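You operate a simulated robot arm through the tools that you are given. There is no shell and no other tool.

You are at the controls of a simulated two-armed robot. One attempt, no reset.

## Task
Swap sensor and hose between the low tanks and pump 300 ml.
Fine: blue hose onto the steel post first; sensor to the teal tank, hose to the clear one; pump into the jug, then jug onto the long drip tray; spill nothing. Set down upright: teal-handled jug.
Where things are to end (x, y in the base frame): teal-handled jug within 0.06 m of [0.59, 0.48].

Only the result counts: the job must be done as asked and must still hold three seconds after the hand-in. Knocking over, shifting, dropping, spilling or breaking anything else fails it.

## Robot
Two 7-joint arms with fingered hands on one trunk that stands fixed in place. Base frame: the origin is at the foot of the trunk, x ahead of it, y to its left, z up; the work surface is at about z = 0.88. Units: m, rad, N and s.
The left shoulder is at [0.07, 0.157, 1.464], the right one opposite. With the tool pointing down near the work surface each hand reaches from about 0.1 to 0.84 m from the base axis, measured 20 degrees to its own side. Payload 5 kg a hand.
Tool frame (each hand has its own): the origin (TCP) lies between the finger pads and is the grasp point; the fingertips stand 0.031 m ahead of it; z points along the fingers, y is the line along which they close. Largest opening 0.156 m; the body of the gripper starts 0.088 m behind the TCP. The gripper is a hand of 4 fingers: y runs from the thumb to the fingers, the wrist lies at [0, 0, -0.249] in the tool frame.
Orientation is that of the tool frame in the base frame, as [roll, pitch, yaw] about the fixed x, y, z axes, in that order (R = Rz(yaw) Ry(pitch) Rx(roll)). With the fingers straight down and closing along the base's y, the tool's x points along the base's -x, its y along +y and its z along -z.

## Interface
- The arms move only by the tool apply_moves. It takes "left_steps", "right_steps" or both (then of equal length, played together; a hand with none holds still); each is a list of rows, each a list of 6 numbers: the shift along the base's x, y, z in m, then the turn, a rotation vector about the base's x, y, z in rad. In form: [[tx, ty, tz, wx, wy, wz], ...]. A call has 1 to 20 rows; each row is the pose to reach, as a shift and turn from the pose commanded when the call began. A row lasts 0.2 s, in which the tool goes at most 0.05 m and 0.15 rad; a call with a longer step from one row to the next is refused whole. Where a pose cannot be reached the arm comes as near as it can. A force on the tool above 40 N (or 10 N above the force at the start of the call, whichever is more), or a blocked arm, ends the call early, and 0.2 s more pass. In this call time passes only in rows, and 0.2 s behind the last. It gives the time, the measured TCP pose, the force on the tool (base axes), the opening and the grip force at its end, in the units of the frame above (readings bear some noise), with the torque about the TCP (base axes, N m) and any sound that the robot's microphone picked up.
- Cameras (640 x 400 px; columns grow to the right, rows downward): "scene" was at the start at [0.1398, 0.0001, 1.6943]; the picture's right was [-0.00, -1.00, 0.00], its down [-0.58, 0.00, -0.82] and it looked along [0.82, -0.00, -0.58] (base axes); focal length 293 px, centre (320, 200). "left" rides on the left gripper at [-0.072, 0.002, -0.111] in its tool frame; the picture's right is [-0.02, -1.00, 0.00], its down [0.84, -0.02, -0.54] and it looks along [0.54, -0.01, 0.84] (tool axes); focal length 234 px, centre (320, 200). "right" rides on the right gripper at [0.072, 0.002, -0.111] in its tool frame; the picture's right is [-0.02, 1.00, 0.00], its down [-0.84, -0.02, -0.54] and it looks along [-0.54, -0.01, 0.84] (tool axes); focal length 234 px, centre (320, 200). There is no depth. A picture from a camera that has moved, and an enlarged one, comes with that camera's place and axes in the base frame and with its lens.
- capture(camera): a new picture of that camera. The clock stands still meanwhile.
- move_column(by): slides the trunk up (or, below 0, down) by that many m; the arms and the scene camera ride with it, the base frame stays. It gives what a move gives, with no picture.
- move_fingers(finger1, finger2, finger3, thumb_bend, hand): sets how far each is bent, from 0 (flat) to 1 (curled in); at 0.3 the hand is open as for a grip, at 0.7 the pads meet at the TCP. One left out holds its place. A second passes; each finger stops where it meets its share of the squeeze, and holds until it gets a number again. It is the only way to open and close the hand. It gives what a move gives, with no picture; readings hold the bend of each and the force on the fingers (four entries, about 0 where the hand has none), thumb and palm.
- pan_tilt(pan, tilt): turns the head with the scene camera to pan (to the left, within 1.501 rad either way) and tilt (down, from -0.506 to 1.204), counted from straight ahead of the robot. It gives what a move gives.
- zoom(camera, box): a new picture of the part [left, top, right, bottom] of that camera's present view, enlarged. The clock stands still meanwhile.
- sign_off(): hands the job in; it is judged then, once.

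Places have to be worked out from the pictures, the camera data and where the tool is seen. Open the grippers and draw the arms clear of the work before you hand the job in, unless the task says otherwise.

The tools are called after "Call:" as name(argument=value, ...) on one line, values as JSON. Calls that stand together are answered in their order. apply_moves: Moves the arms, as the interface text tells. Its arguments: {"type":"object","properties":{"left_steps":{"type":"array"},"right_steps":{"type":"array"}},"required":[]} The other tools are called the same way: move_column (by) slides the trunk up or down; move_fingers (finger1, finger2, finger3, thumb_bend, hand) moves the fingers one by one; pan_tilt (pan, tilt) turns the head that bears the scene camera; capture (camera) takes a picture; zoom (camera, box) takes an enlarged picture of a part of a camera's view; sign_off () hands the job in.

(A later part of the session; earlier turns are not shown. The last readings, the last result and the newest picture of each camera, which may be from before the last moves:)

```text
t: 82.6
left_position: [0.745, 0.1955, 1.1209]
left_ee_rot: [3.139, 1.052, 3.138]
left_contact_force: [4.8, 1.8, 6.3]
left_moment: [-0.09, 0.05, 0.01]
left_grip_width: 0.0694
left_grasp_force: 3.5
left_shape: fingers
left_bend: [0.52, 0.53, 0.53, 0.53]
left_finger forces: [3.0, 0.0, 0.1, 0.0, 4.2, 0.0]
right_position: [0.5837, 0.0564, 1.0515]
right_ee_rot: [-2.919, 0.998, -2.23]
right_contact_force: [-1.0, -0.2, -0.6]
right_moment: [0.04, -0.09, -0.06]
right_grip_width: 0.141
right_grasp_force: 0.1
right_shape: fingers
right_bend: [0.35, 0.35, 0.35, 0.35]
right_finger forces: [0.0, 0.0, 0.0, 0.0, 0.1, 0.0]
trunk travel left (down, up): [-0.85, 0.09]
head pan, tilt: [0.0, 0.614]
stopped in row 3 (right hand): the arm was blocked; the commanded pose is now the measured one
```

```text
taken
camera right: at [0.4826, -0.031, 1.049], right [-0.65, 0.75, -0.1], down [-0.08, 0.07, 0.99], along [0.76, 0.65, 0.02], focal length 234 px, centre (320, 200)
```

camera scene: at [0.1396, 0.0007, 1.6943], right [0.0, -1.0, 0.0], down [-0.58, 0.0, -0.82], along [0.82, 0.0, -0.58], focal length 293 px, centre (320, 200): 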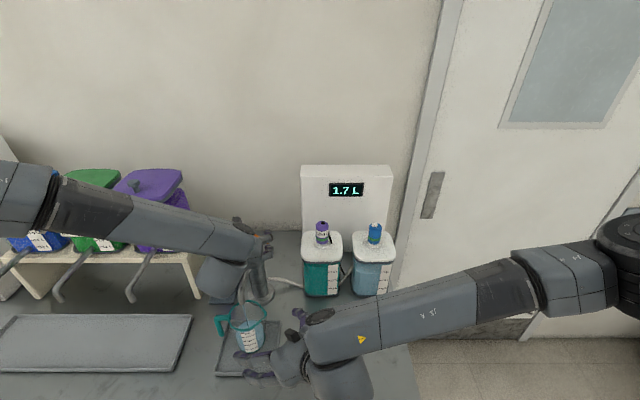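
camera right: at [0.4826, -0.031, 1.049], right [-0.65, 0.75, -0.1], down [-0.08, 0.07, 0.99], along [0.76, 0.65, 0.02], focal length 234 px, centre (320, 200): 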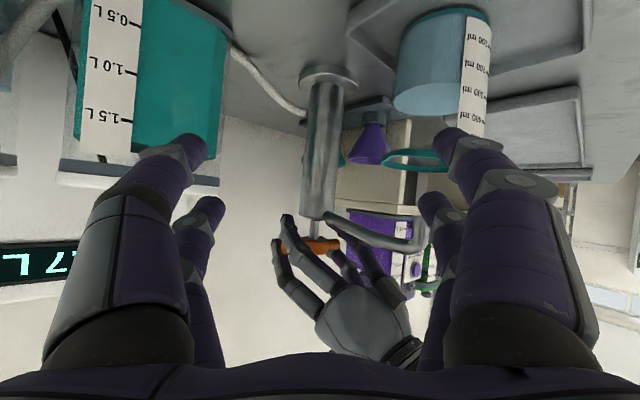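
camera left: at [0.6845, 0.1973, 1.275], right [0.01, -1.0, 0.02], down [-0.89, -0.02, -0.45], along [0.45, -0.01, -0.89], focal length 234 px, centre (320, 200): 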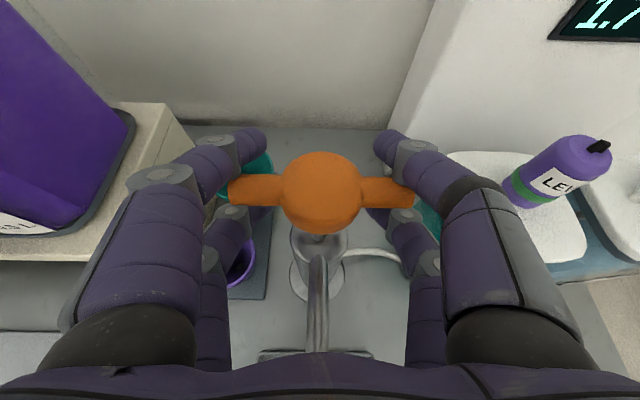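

The right arm was blocked and lurched forward. I check the scene for contact before doing anything else.

Call:
capture(camera="scene")

Call:
zoom(camera="scene", box=[180, 200, 400, 400])

```text
taken
camera scene: at [0.137, -0.0022, 1.6948], right [0.0, -1.0, 0.0], down [-0.58, 0.0, -0.82], along [0.82, 0.0, -0.58], focal length 293 px, centre (320, 200)
```

scene: 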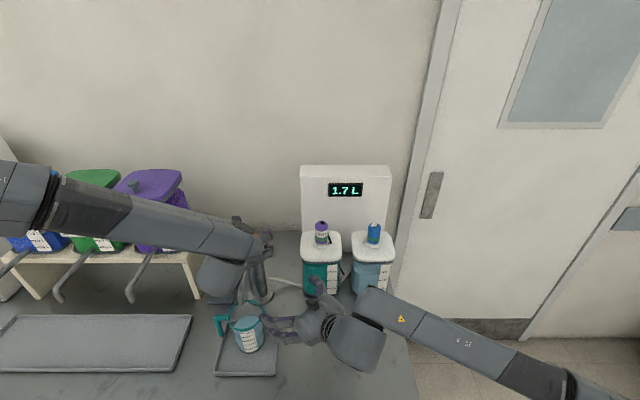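

```text
2.00 times, centred on (290, 300) of scene
camera zoom: at [0.137, -0.0022, 1.6948], right [0.0, -1.0, 0.0], down [-0.58, 0.0, -0.82], along [0.82, 0.0, -0.58], focal length 586 px, centre (380, 0)
```

zoom: 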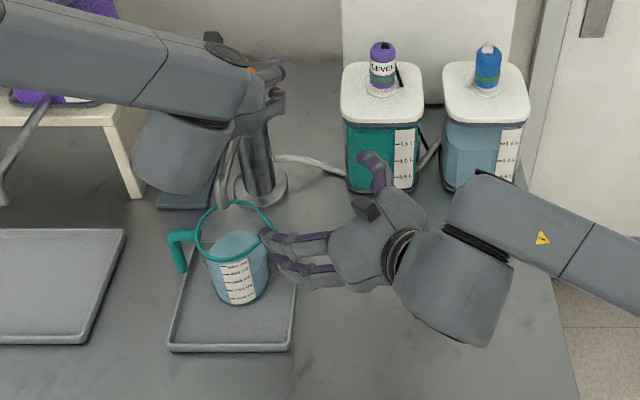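

No visible contact with the jug, but the right arm's posture is awkward near the post. I back it out gently: straight up first in small steps.

Call:
apply_moves(right_steps=[[0, 0, 0.01, 0, 0, 0], [0, 0, 0.025, 0, 0, 0], [-0.005, -0.01, 0.045, 0, 0, 0]])

Call:
capture(camera="scene")

Call:
capture(camera="right")

```text
t: 83.4
left_position: [0.7453, 0.1953, 1.1175]
left_ee_rot: [-3.141, 1.047, 3.141]
left_contact_force: [5.3, 1.0, 5.5]
left_moment: [-0.11, 0.0, 0.02]
left_grip_width: 0.0698
left_grasp_force: 4.1
left_shape: fingers
left_bend: [0.53, 0.53, 0.53, 0.53]
left_finger forces: [3.0, 0.1, 0.1, 0.0, 4.3, 0.0]
right_position: [0.5796, 0.0478, 1.0943]
right_ee_rot: [-2.922, 0.995, -2.233]
right_contact_force: [-0.7, 0.2, -0.4]
right_moment: [0.03, 0.04, 0.01]
right_grip_width: 0.141
right_grasp_force: 0.1
right_shape: fingers
right_bend: [0.35, 0.35, 0.35, 0.35]
right_finger forces: [0.0, 0.0, 0.0, 0.0, 0.0, 0.0]
trunk travel left (down, up): [-0.85, 0.09]
head pan, tilt: [0.0, 0.614]
```

```text
taken
camera scene: at [0.1395, -0.0001, 1.6943], right [0.0, -1.0, 0.0], down [-0.58, 0.0, -0.82], along [0.82, 0.0, -0.58], focal length 293 px, centre (320, 200)
```

scene: 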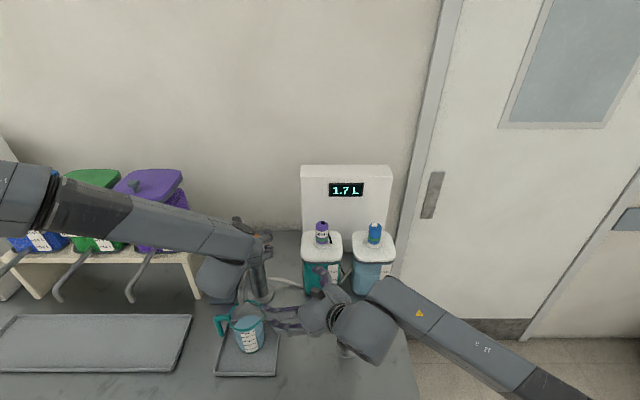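

```text
taken
camera right: at [0.4778, -0.0401, 1.0927], right [-0.65, 0.75, -0.1], down [-0.07, 0.07, 1.0], along [0.76, 0.65, 0.01], focal length 234 px, centre (320, 200)
```

right: 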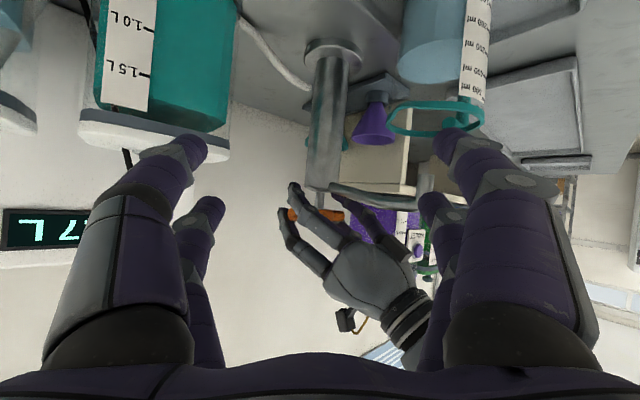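

Free again with no contact. I zoom on the jug from this pose for another independent level reading.

Call:
zoom(camera="right", box=[390, 0, 500, 90])

Call:
zoom(camera="scene", box=[210, 290, 290, 370])

```text
4.44 times, centred on (445, 45) of right
camera zoom: at [0.4778, -0.0401, 1.0927], right [-0.65, 0.75, -0.1], down [-0.07, 0.07, 1.0], along [0.76, 0.65, 0.01], focal length 1041 px, centre (-236, 889)
```

zoom: 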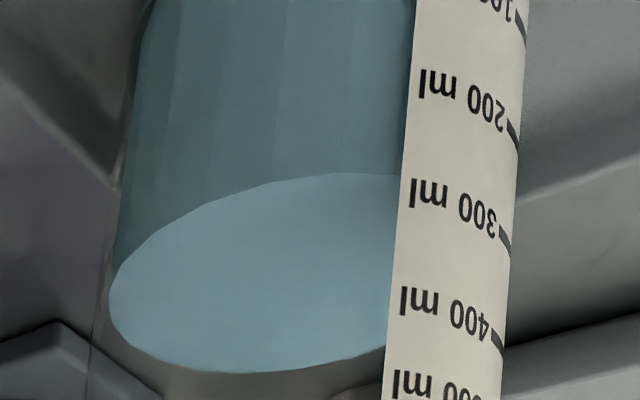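

```text
5.00 times, centred on (250, 330) of scene
camera zoom: at [0.1395, -0.0001, 1.6943], right [0.0, -1.0, 0.0], down [-0.58, 0.0, -0.82], along [0.82, 0.0, -0.58], focal length 1465 px, centre (670, -450)
```

zoom: 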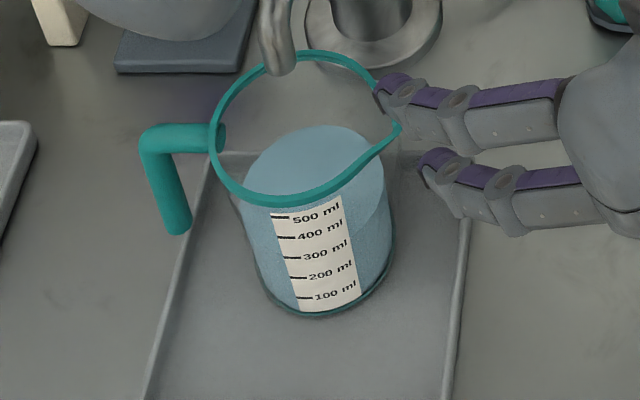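

This view reads ≈293 on the label, ≈276 ml after parallax – consistent. I add a partial stroke: full return, then about 30 mm of push (~27 ml).

Call:
apply_moves(left_steps=[[0, 0, 0.008, 0, 0, 0], [0, 0, 0.017, 0, 0, 0], [0, 0, 0.026, 0, 0, 0], [0, 0, 0.035, 0, 0, 0], [0, 0, 0.043, 0, 0, 0], [0, 0, 0.048, 0, 0, 0], [0, 0, 0.048, 0, 0, 0], [0, 0, 0.041, 0, 0, 0], [0, 0, 0.033, 0, 0, 0], [0, 0, 0.026, 0, 0, 0], [0, 0, 0.019, 0, 0, 0], [0, 0, 0.014, 0, 0, 0]])

Call:
zoom(camera="right", box=[390, 0, 500, 90])

Call:
capture(camera="right")

```text
t: 86.0
left_position: [0.7448, 0.1944, 1.1322]
left_ee_rot: [3.142, 1.047, 3.141]
left_contact_force: [-0.6, 0.3, 3.7]
left_moment: [-0.02, -0.04, -0.03]
left_grip_width: 0.0694
left_grasp_force: 1.6
left_shape: fingers
left_bend: [0.53, 0.53, 0.53, 0.53]
left_finger forces: [1.2, 0.0, 0.1, 0.0, 1.9, 0.1]
right_position: [0.5789, 0.0475, 1.0951]
right_ee_rot: [-2.922, 0.994, -2.234]
right_contact_force: [0.0, 0.8, 0.0]
right_moment: [-0.02, -0.01, 0.0]
right_grip_width: 0.1409
right_grasp_force: 0.0
right_shape: fingers
right_bend: [0.35, 0.35, 0.35, 0.35]
right_finger forces: [0.1, 0.1, 0.0, 0.0, 0.1, 0.0]
trunk travel left (down, up): [-0.85, 0.09]
head pan, tilt: [0.0, 0.614]
```

```text
4.44 times, centred on (445, 45) of right
camera zoom: at [0.4778, -0.04, 1.0927], right [-0.65, 0.75, -0.1], down [-0.07, 0.07, 1.0], along [0.76, 0.65, 0.01], focal length 1041 px, centre (-236, 889)
```

zoom: 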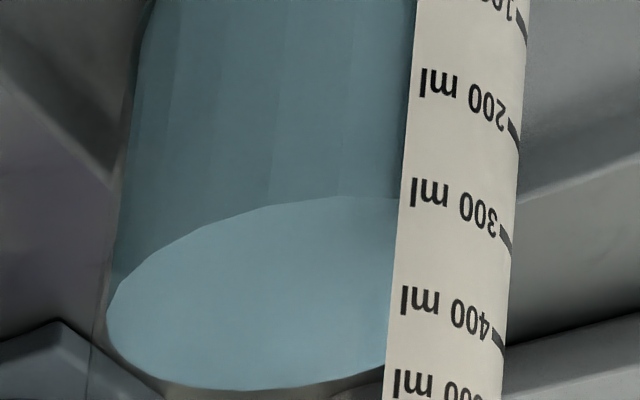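

```text
taken
camera right: at [0.4778, -0.04, 1.0927], right [-0.65, 0.75, -0.1], down [-0.07, 0.07, 1.0], along [0.76, 0.65, 0.01], focal length 234 px, centre (320, 200)
```

right: 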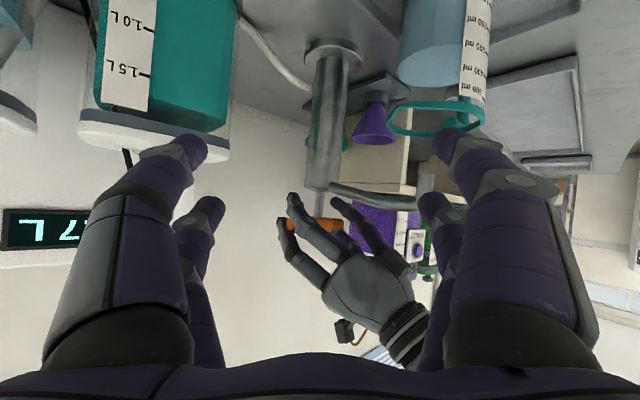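

Now ≈297 ml by the ticks. I add a last ~4 mm of push to land right at 300.

Call:
apply_moves(left_steps=[[0, 0, -0.002, 0, 0, 0], [0, 0, -0.004, 0, 0, 0]])

Call:
zoom(camera="right", box=[390, 0, 500, 90])

```text
t: 86.6
left_position: [0.7452, 0.1953, 1.1276]
left_ee_rot: [3.141, 1.048, 3.14]
left_contact_force: [0.3, 0.0, 5.4]
left_moment: [-0.06, -0.01, -0.03]
left_grip_width: 0.0692
left_grasp_force: 1.7
left_shape: fingers
left_bend: [0.53, 0.53, 0.53, 0.53]
left_finger forces: [1.5, 0.0, 0.0, 0.0, 2.6, 0.1]
right_position: [0.5794, 0.0473, 1.0958]
right_ee_rot: [-2.923, 0.994, -2.235]
right_contact_force: [-0.5, -0.3, 0.9]
right_moment: [0.01, -0.01, 0.0]
right_grip_width: 0.1413
right_grasp_force: 0.0
right_shape: fingers
right_bend: [0.35, 0.35, 0.35, 0.35]
right_finger forces: [0.0, 0.0, 0.0, 0.0, 0.0, 0.0]
trunk travel left (down, up): [-0.85, 0.09]
head pan, tilt: [0.0, 0.614]
```

```text
4.44 times, centred on (445, 45) of right
camera zoom: at [0.4778, -0.0402, 1.0926], right [-0.65, 0.75, -0.1], down [-0.07, 0.07, 1.0], along [0.76, 0.65, 0.01], focal length 1041 px, centre (-236, 889)
```

zoom: 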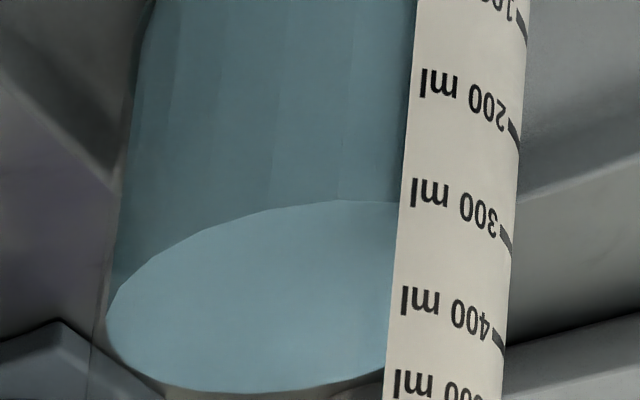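

Level ≈301 ml by the ticks – good. I let the handle rise with the hand back to the top.

Call:
apply_moves(left_steps=[[0, 0, 0.008, 0, 0, 0], [0, 0, 0.017, 0, 0, 0], [0, 0, 0.026, 0, 0, 0], [0, 0, 0.034, 0, 0, 0], [0, 0, 0.038, 0, 0, 0]])

Call:
move_fingers(hand="left", finger1=0.3, finger2=0.3, finger3=0.3, thumb_bend=0.3)

Call:
apply_moves(right_steps=[[0, -0.015, 0.03, 0, 0, 0], [-0.01, -0.04, 0.065, 0, 0, 0], [-0.02, -0.07, 0.1, 0, 0, 0], [-0.03, -0.1, 0.135, 0, 0, 0], [-0.04, -0.13, 0.17, 0, 0, 0], [-0.05, -0.165, 0.2, 0, 0, 0], [-0.06, -0.2, 0.23, 0, 0, 0], [-0.07, -0.235, 0.26, 0, 0, 0]])

Call:
capture(camera="scene")

Call:
capture(camera="left")

```text
t: 87.8
left_position: [0.7444, 0.1949, 1.1657]
left_ee_rot: [-3.141, 1.045, 3.14]
left_contact_force: [0.2, -0.3, 0.2]
left_moment: [0.01, -0.01, -0.01]
left_grip_width: 0.0694
left_grasp_force: 0.1
left_shape: fingers
left_bend: [0.53, 0.53, 0.53, 0.53]
left_finger forces: [0.1, 0.0, 0.1, 0.0, 0.1, 0.0]
right_position: [0.5792, 0.0473, 1.0946]
right_ee_rot: [-2.923, 0.994, -2.234]
right_contact_force: [-0.2, 0.1, 0.4]
right_moment: [0.0, 0.0, -0.04]
right_grip_width: 0.1409
right_grasp_force: 0.1
right_shape: fingers
right_bend: [0.35, 0.35, 0.35, 0.35]
right_finger forces: [0.0, 0.0, 0.0, 0.0, 0.0, 0.1]
trunk travel left (down, up): [-0.85, 0.09]
head pan, tilt: [0.0, 0.614]
```

```text
t: 88.8
left_position: [0.7438, 0.1956, 1.1662]
left_ee_rot: [3.141, 1.048, -3.141]
left_contact_force: [-0.6, -0.5, 0.0]
left_moment: [0.0, 0.01, -0.03]
left_grip_width: 0.1596
left_grasp_force: 0.1
left_shape: fingers
left_bend: [0.3, 0.3, 0.3, 0.3]
left_finger forces: [0.0, 0.0, 0.0, 0.0, 0.0, 0.0]
right_position: [0.5789, 0.0478, 1.0945]
right_ee_rot: [-2.922, 0.994, -2.234]
right_contact_force: [0.7, -0.6, -0.4]
right_moment: [-0.02, 0.0, -0.02]
right_grip_width: 0.1409
right_grasp_force: 0.1
right_shape: fingers
right_bend: [0.35, 0.35, 0.35, 0.35]
right_finger forces: [0.0, 0.1, 0.0, 0.0, 0.0, 0.1]
trunk travel left (down, up): [-0.85, 0.09]
head pan, tilt: [0.0, 0.614]
```

```text
t: 90.6
left_position: [0.7447, 0.1949, 1.1671]
left_ee_rot: [3.14, 1.046, 3.14]
left_contact_force: [0.2, 0.3, -0.2]
left_moment: [0.02, -0.02, 0.01]
left_grip_width: 0.1597
left_grasp_force: 0.1
left_shape: fingers
left_bend: [0.3, 0.3, 0.3, 0.3]
left_finger forces: [0.0, 0.0, 0.0, 0.0, 0.0, 0.0]
right_position: [0.5091, -0.1881, 1.3535]
right_ee_rot: [-2.92, 0.994, -2.232]
right_contact_force: [-0.3, 0.5, 0.0]
right_moment: [0.0, 0.0, -0.04]
right_grip_width: 0.1409
right_grasp_force: 0.1
right_shape: fingers
right_bend: [0.35, 0.35, 0.35, 0.35]
right_finger forces: [0.0, 0.0, 0.1, 0.1, 0.0, 0.0]
trunk travel left (down, up): [-0.85, 0.09]
head pan, tilt: [0.0, 0.614]
```

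```text
taken
camera scene: at [0.1389, -0.0008, 1.6943], right [0.0, -1.0, 0.0], down [-0.58, 0.0, -0.82], along [0.82, 0.0, -0.58], focal length 293 px, centre (320, 200)
```

scene: 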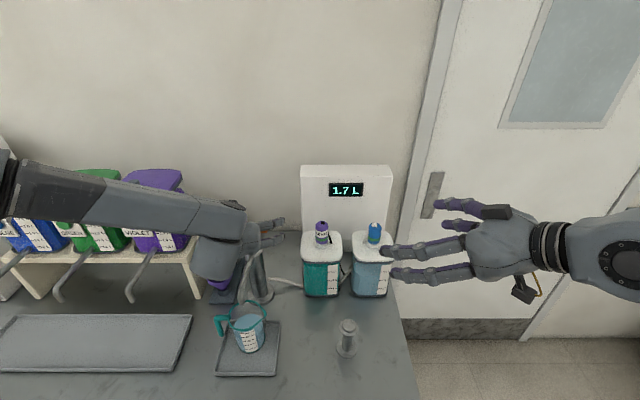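

```text
taken
camera left: at [0.6837, 0.1966, 1.2837], right [0.01, -1.0, 0.02], down [-0.89, -0.02, -0.45], along [0.45, -0.01, -0.89], focal length 234 px, centre (320, 200)
```

left: 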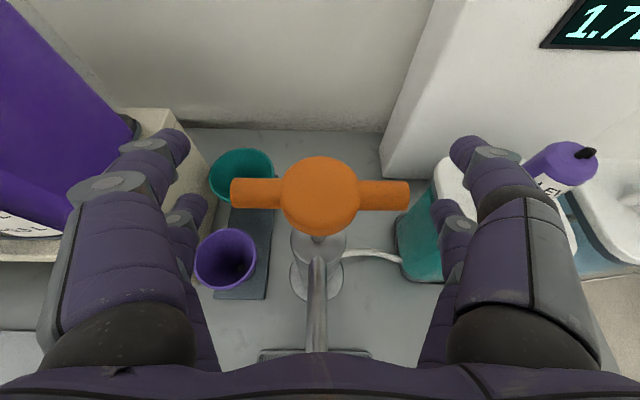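

Handle is free at the top and the right arm is clear. I retreat the left hand back along its axis, then up and out to the left.

Call:
apply_moves(left_steps=[[-0.03, 0, 0.017, 0, 0, 0], [-0.065, 0, 0.037, 0, 0, 0], [-0.1, 0, 0.058, 0, 0, 0], [-0.12, 0.0, 0.1, 0, 0, 0], [-0.14, 0.01, 0.14, 0, 0.1, 0], [-0.165, 0.025, 0.18, 0, 0.25, 0], [-0.19, 0.045, 0.215, 0, 0.4, 0], [-0.215, 0.07, 0.24, 0, 0.55, 0], [-0.24, 0.1, 0.26, 0, 0.7, 0], [-0.265, 0.135, 0.275, 0, 0.85, 0], [-0.29, 0.17, 0.285, 0, 1.0, 0], [-0.315, 0.21, 0.29, 0, 1.047, 0], [-0.335, 0.25, 0.29, 0, 1.047, 0], [-0.35, 0.29, 0.29, 0, 1.047, 0], [-0.36, 0.33, 0.29, 0, 1.047, 0]])

Call:
capture(camera="scene")

Call:
zoom(camera="scene", box=[200, 200, 400, 370])

```text
t: 93.8
left_position: [0.382, 0.5267, 1.456]
left_ee_rot: [-3.139, 0.0, 3.14]
left_contact_force: [-0.6, 0.3, 0.2]
left_moment: [-0.04, 0.04, -0.04]
left_grip_width: 0.1599
left_grasp_force: 0.0
left_shape: fingers
left_bend: [0.3, 0.3, 0.3, 0.3]
left_finger forces: [0.0, 0.1, 0.0, 0.1, 0.0, 0.1]
right_position: [0.5073, -0.1875, 1.3546]
right_ee_rot: [-2.919, 0.995, -2.232]
right_contact_force: [-1.5, 0.3, -0.4]
right_moment: [-0.03, -0.03, 0.0]
right_grip_width: 0.1407
right_grasp_force: 0.0
right_shape: fingers
right_bend: [0.35, 0.35, 0.35, 0.35]
right_finger forces: [0.0, 0.0, 0.0, 0.1, 0.0, 0.0]
trunk travel left (down, up): [-0.85, 0.09]
head pan, tilt: [0.0, 0.614]
```

```text
taken
camera scene: at [0.1372, 0.0007, 1.6945], right [0.0, -1.0, 0.0], down [-0.58, 0.0, -0.82], along [0.82, 0.0, -0.58], focal length 293 px, centre (320, 200)
```

scene: 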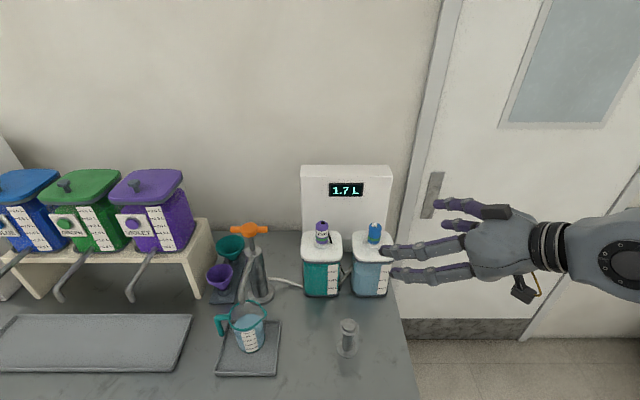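

```text
2.35 times, centred on (300, 285) of scene
camera zoom: at [0.1372, 0.0007, 1.6945], right [0.0, -1.0, 0.0], down [-0.58, 0.0, -0.82], along [0.82, 0.0, -0.58], focal length 690 px, centre (367, 0)
```

zoom: 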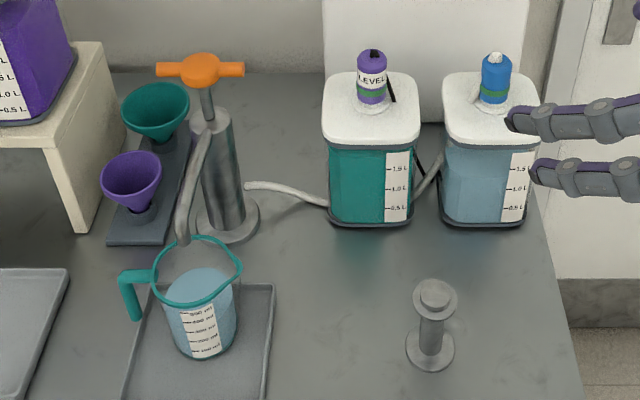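

All items are standing undisturbed. The jug's handle points left, so I'll grasp its body with the right hand from the front-right. I first orient the right hand (65° tilt, 46° heading) and stage it at ≈[0.42,-0.05,1.40], before lowering the trunk for comfortable reach.

Call:
apply_moves(right_steps=[[-0.025, 0.0, 0.02, 0.0862, -0.0032, 0.0424], [-0.05, 0.035, 0.045, 0.1723, -0.0063, 0.0847], [-0.07, 0.07, 0.045, 0.1723, -0.0063, 0.0847], [-0.08, 0.105, 0.045, 0.1723, -0.0063, 0.0847], [-0.087, 0.1375, 0.045, 0.1723, -0.0063, 0.0847]])

Call:
capture(camera="scene")

```text
t: 95.0
left_position: [0.3845, 0.5267, 1.4549]
left_ee_rot: [-3.138, -0.001, 3.14]
left_contact_force: [-1.3, 0.7, -0.6]
left_moment: [-0.01, -0.02, 0.03]
left_grip_width: 0.1599
left_grasp_force: 0.1
left_shape: fingers
left_bend: [0.3, 0.3, 0.3, 0.3]
left_finger forces: [0.0, 0.0, 0.0, 0.0, 0.1, 0.1]
right_position: [0.4732, -0.0535, 1.4114]
right_ee_rot: [3.131, 1.132, -2.347]
right_contact_force: [-0.1, 1.6, -0.5]
right_moment: [-0.05, -0.1, -0.11]
right_grip_width: 0.1406
right_grasp_force: 0.0
right_shape: fingers
right_bend: [0.35, 0.35, 0.35, 0.35]
right_finger forces: [0.0, 0.1, 0.0, 0.0, 0.0, 0.0]
right hand out of reach, approached as far as the arm can: row 2, 3, 4, 5
trunk travel left (down, up): [-0.85, 0.09]
head pan, tilt: [0.0, 0.614]
```

```text
taken
camera scene: at [0.1387, 0.0015, 1.6945], right [0.0, -1.0, 0.0], down [-0.58, 0.0, -0.82], along [0.82, 0.0, -0.58], focal length 293 px, centre (320, 200)
```

scene: 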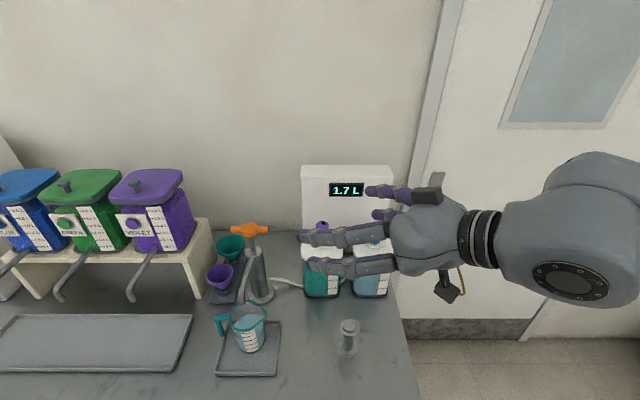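

Posture is fine at [0.473,-0.054,1.41]. I lower the trunk by 0.30 m so the arms work level with the jug; the hand will end at z≈1.11, clear of the post.

Call:
move_column(by=-0.15)

Call:
capture(camera="scene")

```text
t: 96.8
left_position: [0.3845, 0.5244, 1.3061]
left_ee_rot: [-3.14, 0.0, 3.141]
left_contact_force: [-0.3, 0.4, 0.8]
left_moment: [0.01, 0.02, 0.01]
left_grip_width: 0.1597
left_grasp_force: 0.1
left_shape: fingers
left_bend: [0.3, 0.3, 0.3, 0.3]
left_finger forces: [0.1, 0.0, 0.0, 0.0, 0.0, 0.1]
right_position: [0.4744, -0.0553, 1.2585]
right_ee_rot: [3.137, 1.127, -2.343]
right_contact_force: [0.7, -1.2, 0.1]
right_moment: [-0.02, -0.02, -0.03]
right_grip_width: 0.141
right_grasp_force: 0.0
right_shape: fingers
right_bend: [0.35, 0.35, 0.35, 0.35]
right_finger forces: [0.1, 0.0, 0.1, 0.0, 0.0, 0.0]
trunk travel left (down, up): [-0.7, 0.24]
head pan, tilt: [0.0, 0.614]
```

```text
taken
camera scene: at [0.1395, -0.0002, 1.5444], right [0.0, -1.0, 0.0], down [-0.58, 0.0, -0.82], along [0.82, 0.0, -0.58], focal length 293 px, centre (320, 200)
```

scene: 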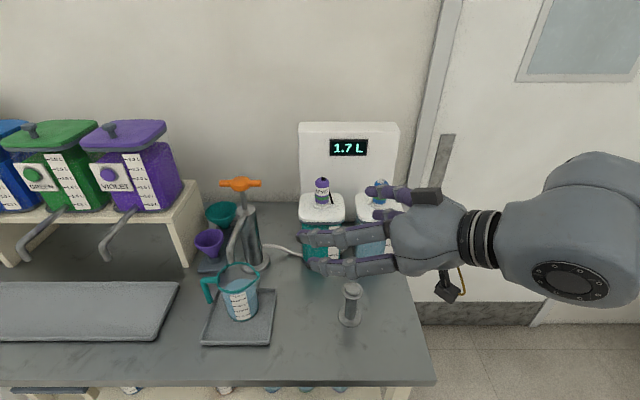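

Good. I lower another 0.13 m.

Call:
move_column(by=-0.13)

Call:
capture(camera="scene")

Call:
capture(camera="right")

Call:
zoom(camera="scene", box=[180, 210, 300, 330])

```text
t: 98.3
left_position: [0.3848, 0.5258, 1.1751]
left_ee_rot: [-3.14, 0.0, -3.141]
left_contact_force: [-0.7, -0.5, -0.2]
left_moment: [0.0, -0.04, -0.01]
left_grip_width: 0.1597
left_grasp_force: 0.0
left_shape: fingers
left_bend: [0.3, 0.3, 0.3, 0.3]
left_finger forces: [0.0, 0.0, 0.0, 0.0, 0.0, 0.0]
right_position: [0.475, -0.054, 1.1296]
right_ee_rot: [3.137, 1.128, -2.343]
right_contact_force: [0.4, -0.3, 0.6]
right_moment: [0.02, -0.01, 0.01]
right_grip_width: 0.1411
right_grasp_force: 0.0
right_shape: fingers
right_bend: [0.35, 0.35, 0.35, 0.35]
right_finger forces: [0.0, 0.0, 0.1, 0.0, 0.1, 0.0]
trunk travel left (down, up): [-0.57, 0.37]
head pan, tilt: [0.0, 0.614]
```

```text
taken
camera scene: at [0.1395, 0.0, 1.4144], right [0.0, -1.0, 0.0], down [-0.58, 0.0, -0.82], along [0.82, 0.0, -0.58], focal length 293 px, centre (320, 200)
```

scene: 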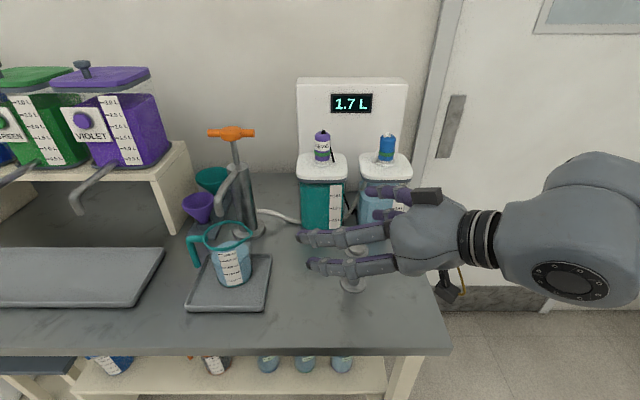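

```text
taken
camera right: at [0.3815, -0.1493, 1.1116], right [-0.71, 0.7, 0.02], down [-0.08, -0.11, 0.99], along [0.7, 0.7, 0.13], focal length 234 px, centre (320, 200)
```

right: 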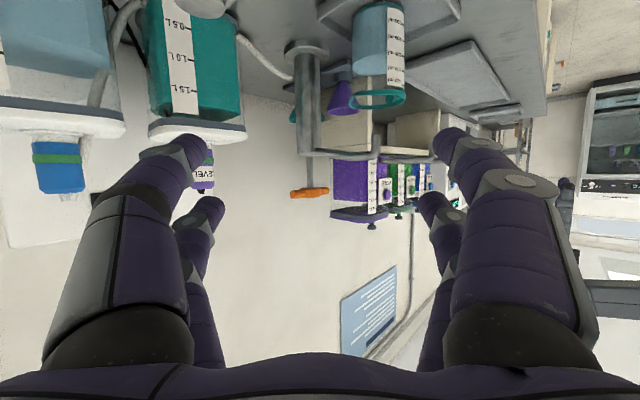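

```text
3.33 times, centred on (240, 270) of scene
camera zoom: at [0.1395, 0.0, 1.4144], right [0.0, -1.0, 0.0], down [-0.58, 0.0, -0.82], along [0.82, 0.0, -0.58], focal length 977 px, centre (587, -33)
```

zoom: 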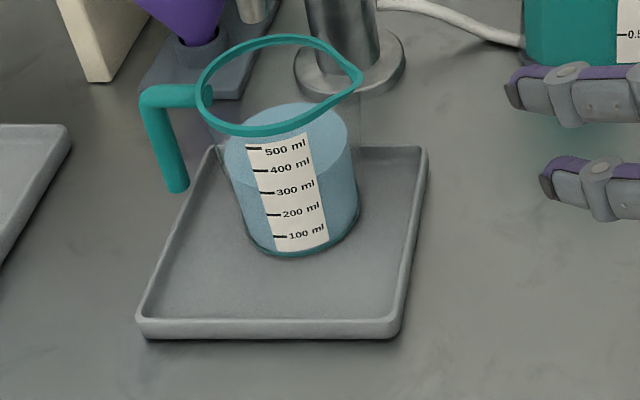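

The trunk-lowered posture works. I move the hand left first (away from the post), then down to z≈0.965 in front of the jug; there the camera will be level with the liquid.

Call:
apply_moves(right_steps=[[0.0, 0.045, 0, 0, 0, 0], [0.005, 0.09, -0.01, 0, 0, 0], [0.01, 0.125, -0.035, 0, 0, 0], [0.012, 0.14, -0.075, 0, 0, 0], [0.012, 0.14, -0.115, 0, 0, 0], [0.012, 0.14, -0.145, 0, 0, 0]])

Call:
capture(camera="right")

Call:
capture(camera="scene")

```text
t: 99.7
left_position: [0.3839, 0.5257, 1.1759]
left_ee_rot: [-3.141, 0.0, 3.141]
left_contact_force: [-0.5, -0.6, 0.8]
left_moment: [-0.01, 0.0, 0.0]
left_grip_width: 0.16
left_grasp_force: 0.0
left_shape: fingers
left_bend: [0.3, 0.3, 0.3, 0.3]
left_finger forces: [0.0, 0.0, 0.1, 0.0, 0.0, 0.1]
right_position: [0.4916, 0.0747, 0.9974]
right_ee_rot: [3.138, 1.124, -2.336]
right_contact_force: [-0.4, 0.9, 0.5]
right_moment: [-0.01, -0.02, -0.01]
right_grip_width: 0.1409
right_grasp_force: 0.1
right_shape: fingers
right_bend: [0.35, 0.35, 0.35, 0.35]
right_finger forces: [0.0, 0.1, 0.1, 0.0, 0.1, 0.0]
right hand out of reach, approached as far as the arm can: row 6
trunk travel left (down, up): [-0.57, 0.37]
head pan, tilt: [0.0, 0.614]
```

```text
taken
camera right: at [0.398, -0.0194, 0.9808], right [-0.72, 0.7, 0.02], down [-0.07, -0.11, 0.99], along [0.7, 0.71, 0.13], focal length 234 px, centre (320, 200)
```

right: 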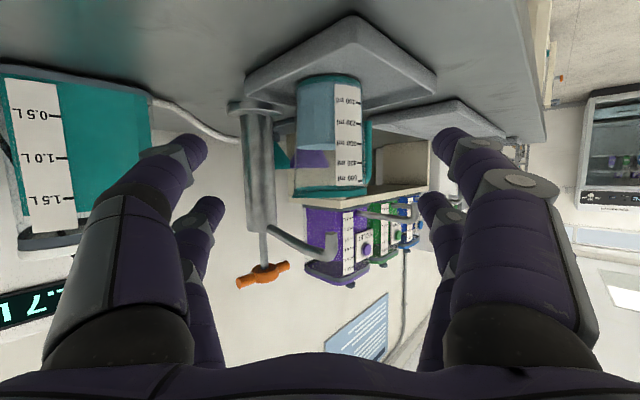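

```text
taken
camera scene: at [0.1394, -0.0002, 1.4143], right [0.0, -1.0, 0.0], down [-0.58, 0.0, -0.82], along [0.82, 0.0, -0.58], focal length 293 px, centre (320, 200)
```

scene: 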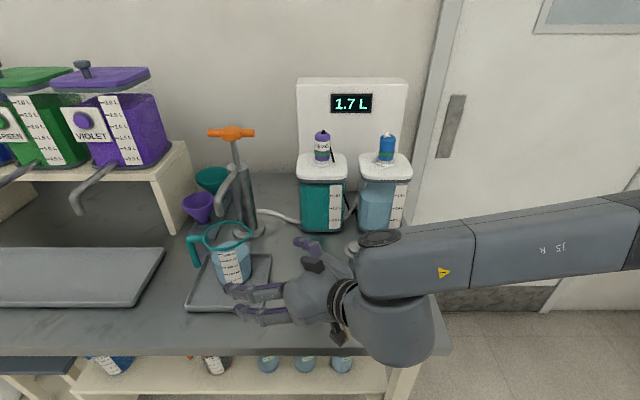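

Now the camera is nearly level with the liquid. I zoom for an accurate reading.

Call:
zoom(camera="right", box=[280, 60, 390, 210])

Call:
zoom(camera="right", box=[295, 110, 375, 180])

```text
2.67 times, centred on (335, 135) of right
camera zoom: at [0.398, -0.0194, 0.9808], right [-0.72, 0.7, 0.02], down [-0.07, -0.11, 0.99], along [0.7, 0.71, 0.13], focal length 624 px, centre (280, 373)
```

zoom: 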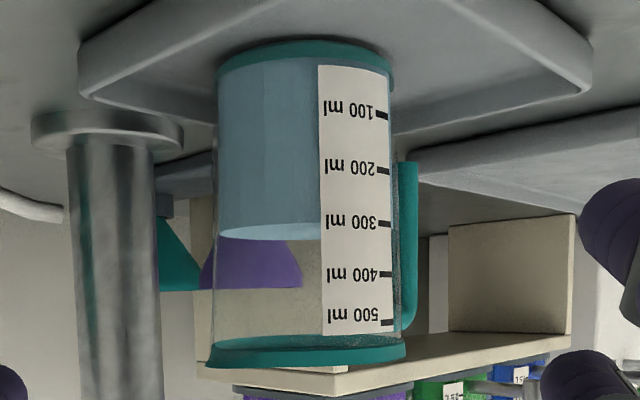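

```text
5.71 times, centred on (335, 145) of right
camera zoom: at [0.398, -0.0194, 0.9808], right [-0.72, 0.7, 0.02], down [-0.07, -0.11, 0.99], along [0.7, 0.71, 0.13], focal length 1338 px, centre (234, 514)
```

zoom: 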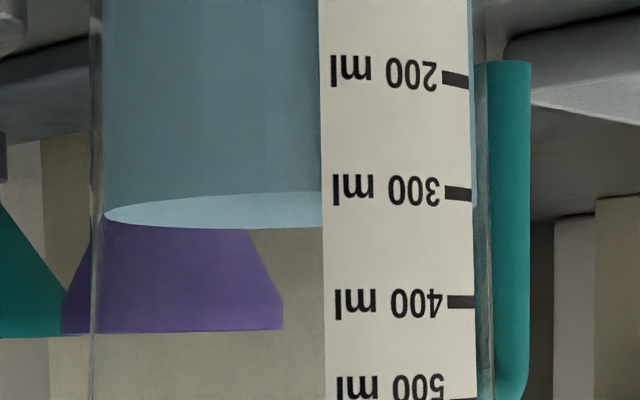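

The front edge sits exactly on the 300 ml tick with negligible parallax – 300 ml. Now I approach the jug along the hand's heading (with 12 mm lateral correction), fingers open, stopping partway to check.

Call:
apply_moves(right_steps=[[0.01, 0.027, -0.005, 0, 0, 0], [0.033, 0.051, -0.018, 0, 0, 0], [0.054, 0.073, -0.03, 0, 0, 0]])

Call:
capture(camera="right")

Call:
zoom(camera="scene", box=[170, 200, 350, 340])

```text
t: 100.5
left_position: [0.3848, 0.5262, 1.1753]
left_ee_rot: [-3.14, -0.003, -3.141]
left_contact_force: [-0.6, -0.1, -0.3]
left_moment: [-0.04, 0.03, 0.03]
left_grip_width: 0.16
left_grasp_force: 0.1
left_shape: fingers
left_bend: [0.3, 0.3, 0.3, 0.3]
left_finger forces: [0.0, 0.0, 0.1, 0.0, 0.0, 0.0]
right_position: [0.5533, 0.1283, 1.0047]
right_ee_rot: [-3.138, 1.11, -2.327]
right_contact_force: [-1.0, 0.8, 0.0]
right_moment: [-0.03, -0.01, 0.05]
right_grip_width: 0.141
right_grasp_force: 0.1
right_shape: fingers
right_bend: [0.35, 0.35, 0.35, 0.35]
right_finger forces: [0.0, 0.0, 0.0, 0.1, 0.1, 0.1]
right hand out of reach, approached as far as the arm can: row 1, 2, 3
trunk travel left (down, up): [-0.57, 0.37]
head pan, tilt: [0.0, 0.614]
```

```text
taken
camera right: at [0.4593, 0.0333, 0.9886], right [-0.72, 0.7, 0.02], down [-0.07, -0.1, 0.99], along [0.69, 0.71, 0.11], focal length 234 px, centre (320, 200)
```

right: 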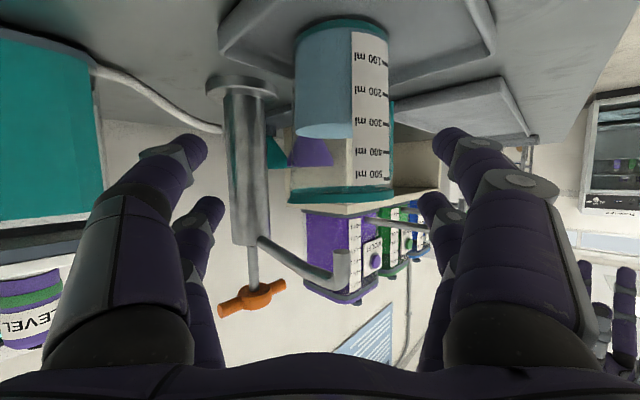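

```text
2.86 times, centred on (260, 270) of scene
camera zoom: at [0.1402, 0.0013, 1.4142], right [0.0, -1.0, 0.0], down [-0.58, 0.0, -0.82], along [0.82, 0.0, -0.58], focal length 837 px, centre (491, 0)
```

zoom: 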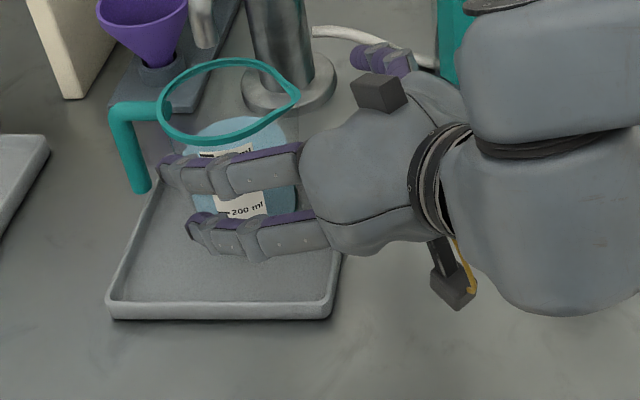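

The hand cannot go lower at this trunk height (z≈1.005); lowering the trunk 5 cm more brings it to the right level without changing the arm posture.

Call:
move_column(by=-0.05)

Call:
capture(camera="right")

```text
t: 101.5
left_position: [0.3843, 0.5254, 1.1248]
left_ee_rot: [-3.141, 0.0, -3.139]
left_contact_force: [0.2, -0.3, 0.0]
left_moment: [-0.01, 0.0, 0.01]
left_grip_width: 0.1598
left_grasp_force: 0.0
left_shape: fingers
left_bend: [0.3, 0.3, 0.3, 0.3]
left_finger forces: [0.1, 0.0, 0.0, 0.0, 0.1, 0.1]
right_position: [0.5508, 0.1284, 0.9542]
right_ee_rot: [-3.138, 1.111, -2.327]
right_contact_force: [-0.1, 0.9, 0.1]
right_moment: [0.02, 0.0, 0.01]
right_grip_width: 0.141
right_grasp_force: 0.0
right_shape: fingers
right_bend: [0.35, 0.35, 0.35, 0.35]
right_finger forces: [0.0, 0.0, 0.1, 0.0, 0.1, 0.0]
trunk travel left (down, up): [-0.52, 0.42]
head pan, tilt: [0.0, 0.614]
```

```text
taken
camera right: at [0.4586, 0.0325, 0.939], right [-0.72, 0.7, 0.02], down [-0.07, -0.1, 0.99], along [0.69, 0.71, 0.12], focal length 234 px, centre (320, 200)
```

right: 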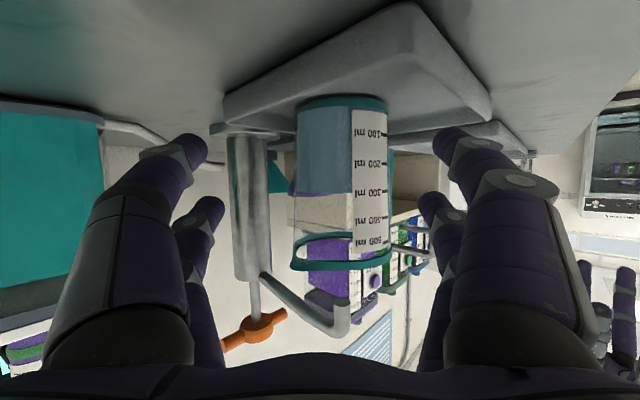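

Now the hand is at z≈0.954 and the camera confirms the surface at the 300 mark. I correct laterally by 19 mm, then check.

Call:
apply_moves(right_steps=[[-0.007, 0.0065, 0.0, 0, 0, 0], [-0.0136, 0.0128, 0.0, 0, 0, 0]])

Call:
capture(camera="right")

```text
t: 102.0
left_position: [0.3849, 0.5259, 1.1248]
left_ee_rot: [3.14, 0.001, -3.139]
left_contact_force: [0.8, 0.1, -0.3]
left_moment: [-0.01, -0.01, -0.06]
left_grip_width: 0.1599
left_grasp_force: 0.0
left_shape: fingers
left_bend: [0.3, 0.3, 0.3, 0.3]
left_finger forces: [0.0, 0.1, 0.0, 0.0, 0.0, 0.1]
right_position: [0.5385, 0.1379, 0.9595]
right_ee_rot: [-3.132, 1.105, -2.32]
right_contact_force: [-0.5, 0.1, -1.1]
right_moment: [0.0, 0.02, 0.0]
right_grip_width: 0.1414
right_grasp_force: 0.0
right_shape: fingers
right_bend: [0.35, 0.35, 0.35, 0.35]
right_finger forces: [0.0, 0.0, 0.1, 0.0, 0.0, 0.0]
right hand out of reach, approached as far as the arm can: row 2
trunk travel left (down, up): [-0.52, 0.42]
head pan, tilt: [0.0, 0.614]
```

```text
taken
camera right: at [0.4464, 0.0427, 0.9444], right [-0.72, 0.69, 0.02], down [-0.06, -0.09, 0.99], along [0.69, 0.71, 0.11], focal length 234 px, centre (320, 200)
```

right: 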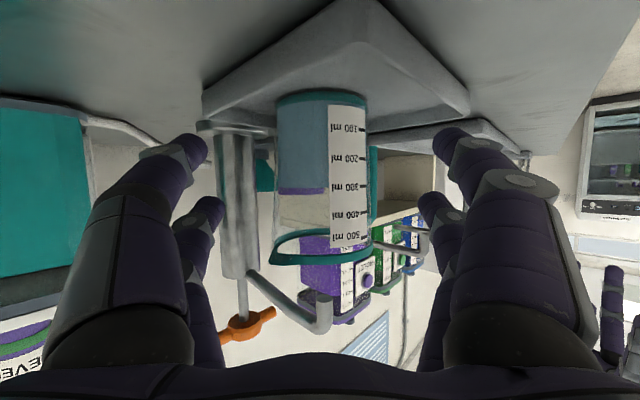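

The jug is now centred between the fingers. Before gripping, I want to know whether the right arm can carry to y≈0.48 in this posture, so I raise the trunk 10 cm (clear of everything) and rehearse the sideways motion.

Call:
move_column(by=0.1)

Call:
apply_moves(right_steps=[[0.0, 0.03, 0.0, 0, 0, 0], [0.0, 0.07, 0.0, 0, 0, 0], [0.0, 0.11, 0.0, 0, 0, 0], [0.0, 0.15, 0.0, 0, 0, 0], [0.0, 0.19, 0.0, 0, 0, 0], [0.0, 0.23, 0.0, 0, 0, 0], [0.0, 0.27, 0.0, 0, 0, 0]])

Call:
capture(camera="scene")

```text
t: 103.4
left_position: [0.3844, 0.5268, 1.2253]
left_ee_rot: [-3.142, 0.0, -3.141]
left_contact_force: [-0.9, -0.8, 0.3]
left_moment: [0.01, -0.02, 0.01]
left_grip_width: 0.1598
left_grasp_force: 0.0
left_shape: fingers
left_bend: [0.3, 0.3, 0.3, 0.3]
left_finger forces: [0.0, 0.1, 0.0, 0.1, 0.1, 0.0]
right_position: [0.5383, 0.1389, 1.0598]
right_ee_rot: [-3.134, 1.103, -2.319]
right_contact_force: [0.1, -0.6, -0.9]
right_moment: [-0.02, -0.02, 0.02]
right_grip_width: 0.1409
right_grasp_force: 0.1
right_shape: fingers
right_bend: [0.35, 0.35, 0.35, 0.35]
right_finger forces: [0.1, 0.0, 0.1, 0.1, 0.1, 0.1]
trunk travel left (down, up): [-0.62, 0.32]
head pan, tilt: [0.0, 0.614]
```

```text
t: 105.0
left_position: [0.3849, 0.5263, 1.2257]
left_ee_rot: [-3.14, 0.0, -3.141]
left_contact_force: [0.2, 0.9, 0.9]
left_moment: [0.02, 0.0, 0.0]
left_grip_width: 0.1599
left_grasp_force: 0.1
left_shape: fingers
left_bend: [0.3, 0.3, 0.3, 0.3]
left_finger forces: [0.1, 0.1, 0.1, 0.0, 0.0, 0.1]
right_position: [0.5215, 0.1675, 1.1117]
right_ee_rot: [-3.137, 1.104, -2.32]
right_contact_force: [0.4, -0.7, 0.0]
right_moment: [0.0, -0.01, 0.02]
right_grip_width: 0.1407
right_grasp_force: 0.1
right_shape: fingers
right_bend: [0.35, 0.35, 0.35, 0.35]
right_finger forces: [0.1, 0.0, 0.1, 0.0, 0.0, 0.0]
right hand out of reach, approached as far as the arm can: row 1, 2, 3, 4, 5, 6, 7
trunk travel left (down, up): [-0.62, 0.32]
head pan, tilt: [0.0, 0.614]
```

```text
taken
camera scene: at [0.14, 0.0002, 1.4642], right [0.0, -1.0, 0.0], down [-0.58, 0.0, -0.82], along [0.82, 0.0, -0.58], focal length 293 px, centre (320, 200)
```

scene: 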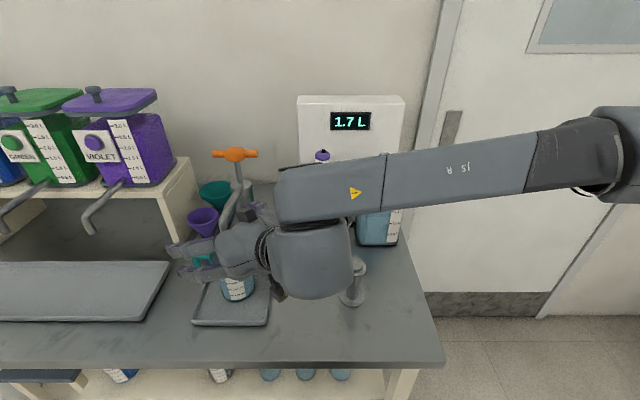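

The rehearsal shows the right arm cannot carry to the left, so the left arm must do it. I withdraw the right arm up and to the right.

Call:
apply_moves(right_steps=[[-0.02, -0.02, 0.03, 0, 0, 0], [-0.03, -0.06, 0.05, 0, 0, 0], [-0.03, -0.1, 0.07, 0, 0, 0], [-0.03, -0.14, 0.09, 0, 0, 0], [-0.03, -0.18, 0.11, 0, 0, 0], [-0.03, -0.22, 0.13, 0, 0, 0], [-0.03, -0.26, 0.15, 0, 0, 0], [-0.03, -0.3, 0.17, 0, 0, 0], [-0.03, -0.34, 0.19, 0, 0, 0], [-0.03, -0.38, 0.2, 0, 0, 0]])

Call:
capture(camera="scene")

Call:
zoom(camera="scene", box=[180, 200, 300, 330])

```text
t: 107.2
left_position: [0.3858, 0.5237, 1.2253]
left_ee_rot: [3.14, -0.001, 3.141]
left_contact_force: [0.2, -0.2, 0.1]
left_moment: [-0.01, 0.01, -0.01]
left_grip_width: 0.1598
left_grasp_force: 0.1
left_shape: fingers
left_bend: [0.3, 0.3, 0.3, 0.3]
left_finger forces: [0.1, 0.1, 0.1, 0.0, 0.0, 0.0]
right_position: [0.4925, -0.2125, 1.3139]
right_ee_rot: [-3.137, 1.105, -2.319]
right_contact_force: [0.1, -0.8, 0.0]
right_moment: [0.04, -0.02, 0.02]
right_grip_width: 0.1411
right_grasp_force: 0.1
right_shape: fingers
right_bend: [0.35, 0.35, 0.35, 0.35]
right_finger forces: [0.0, 0.0, 0.0, 0.0, 0.0, 0.0]
trunk travel left (down, up): [-0.62, 0.32]
head pan, tilt: [0.0, 0.614]
```

```text
taken
camera scene: at [0.1397, -0.0014, 1.4643], right [0.0, -1.0, 0.0], down [-0.58, 0.0, -0.82], along [0.82, 0.0, -0.58], focal length 293 px, centre (320, 200)
```

scene: 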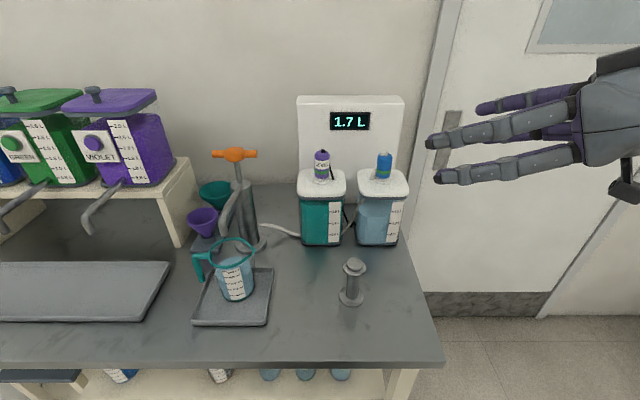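

```text
3.08 times, centred on (240, 265) of scene
camera zoom: at [0.1397, -0.0014, 1.4643], right [0.0, -1.0, 0.0], down [-0.58, 0.0, -0.82], along [0.82, 0.0, -0.58], focal length 902 px, centre (566, 0)
```

zoom: 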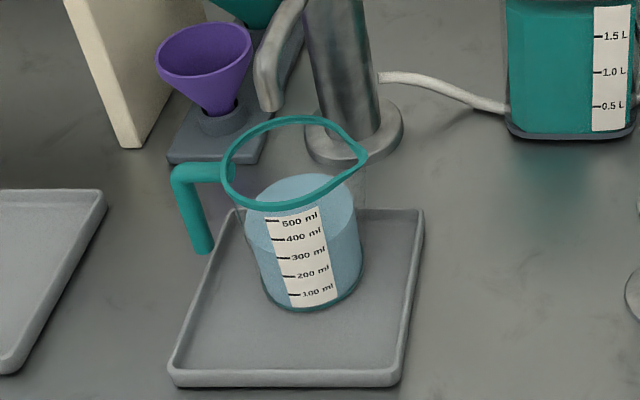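

Everything is undisturbed. The tank taps overhang the target from behind, so the jug must be carried from the front. I'll use the left hand pointing forward, clasping jug body plus its handle bar. I bring the left hand to a forward-tilted staging pose in front of and above the jug.

Call:
apply_moves(left_steps=[[0.01, -0.03, 0.0, 0, -0.12, 0], [0.02, -0.06, 0.0, 0, -0.24, 0], [0.03, -0.09, 0.0, 0, -0.36, 0], [0.04, -0.12, 0.0, 0, -0.48, 0], [0.05, -0.15, 0.0, 0, -0.6, 0], [0.06, -0.18, 0.0, 0, -0.72, 0], [0.07, -0.21, 0.0, 0, -0.84, 0], [0.08, -0.24, -0.01, 0, -0.96, 0], [0.09, -0.27, -0.02, 0, -1.08, 0], [0.1, -0.3, -0.03, 0, -1.2, 0]])

Call:
capture(camera="scene")

Call:
capture(camera="left")

```text
t: 109.6
left_position: [0.5352, 0.2503, 1.2563]
left_ee_rot: [-3.134, 1.185, -3.138]
left_contact_force: [1.2, 0.7, -1.1]
left_moment: [0.0, -0.03, -0.07]
left_grip_width: 0.1598
left_grasp_force: 0.0
left_shape: fingers
left_bend: [0.3, 0.3, 0.3, 0.3]
left_finger forces: [0.0, 0.0, 0.1, 0.0, 0.0, 0.0]
left hand out of reach, approached as far as the arm can: row 8, 9, 10
right_position: [0.4991, -0.2075, 1.3121]
right_ee_rot: [-3.138, 1.096, -2.322]
right_contact_force: [1.0, 0.1, 0.5]
right_moment: [-0.01, 0.03, -0.01]
right_grip_width: 0.1411
right_grasp_force: 0.1
right_shape: fingers
right_bend: [0.35, 0.35, 0.35, 0.35]
right_finger forces: [0.0, 0.1, 0.0, 0.0, 0.0, 0.1]
trunk travel left (down, up): [-0.62, 0.32]
head pan, tilt: [0.0, 0.614]
stopped in row 10 (left hand): the arm was blocked; the commanded pose is now the measured one
```

```text
taken
camera scene: at [0.1461, 0.0037, 1.4636], right [0.0, -1.0, 0.0], down [-0.58, 0.0, -0.81], along [0.81, 0.0, -0.58], focal length 293 px, centre (320, 200)
```

scene: 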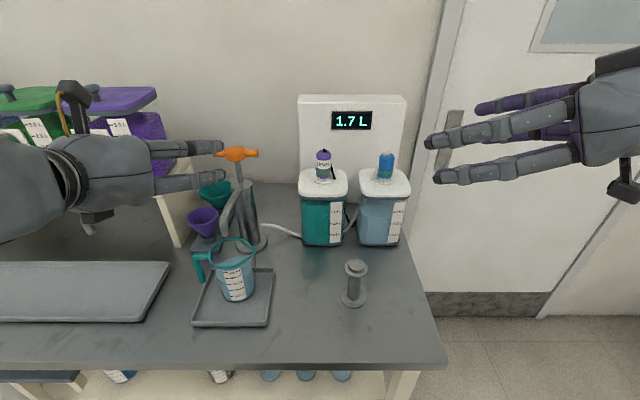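

```text
taken
camera left: at [0.4577, 0.2522, 1.3636], right [0.01, -1.0, 0.02], down [-0.82, -0.02, -0.57], along [0.57, -0.02, -0.82], focal length 234 px, centre (320, 200)
```

left: 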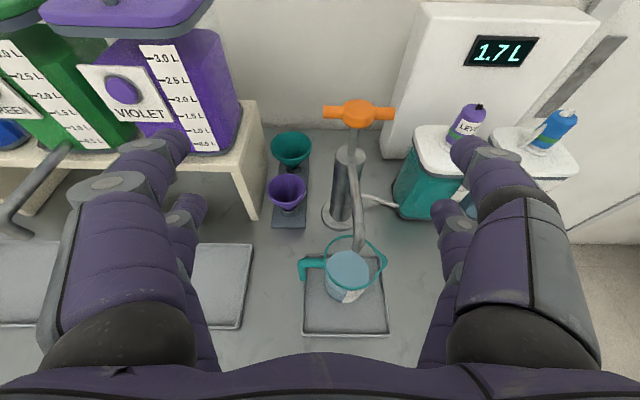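

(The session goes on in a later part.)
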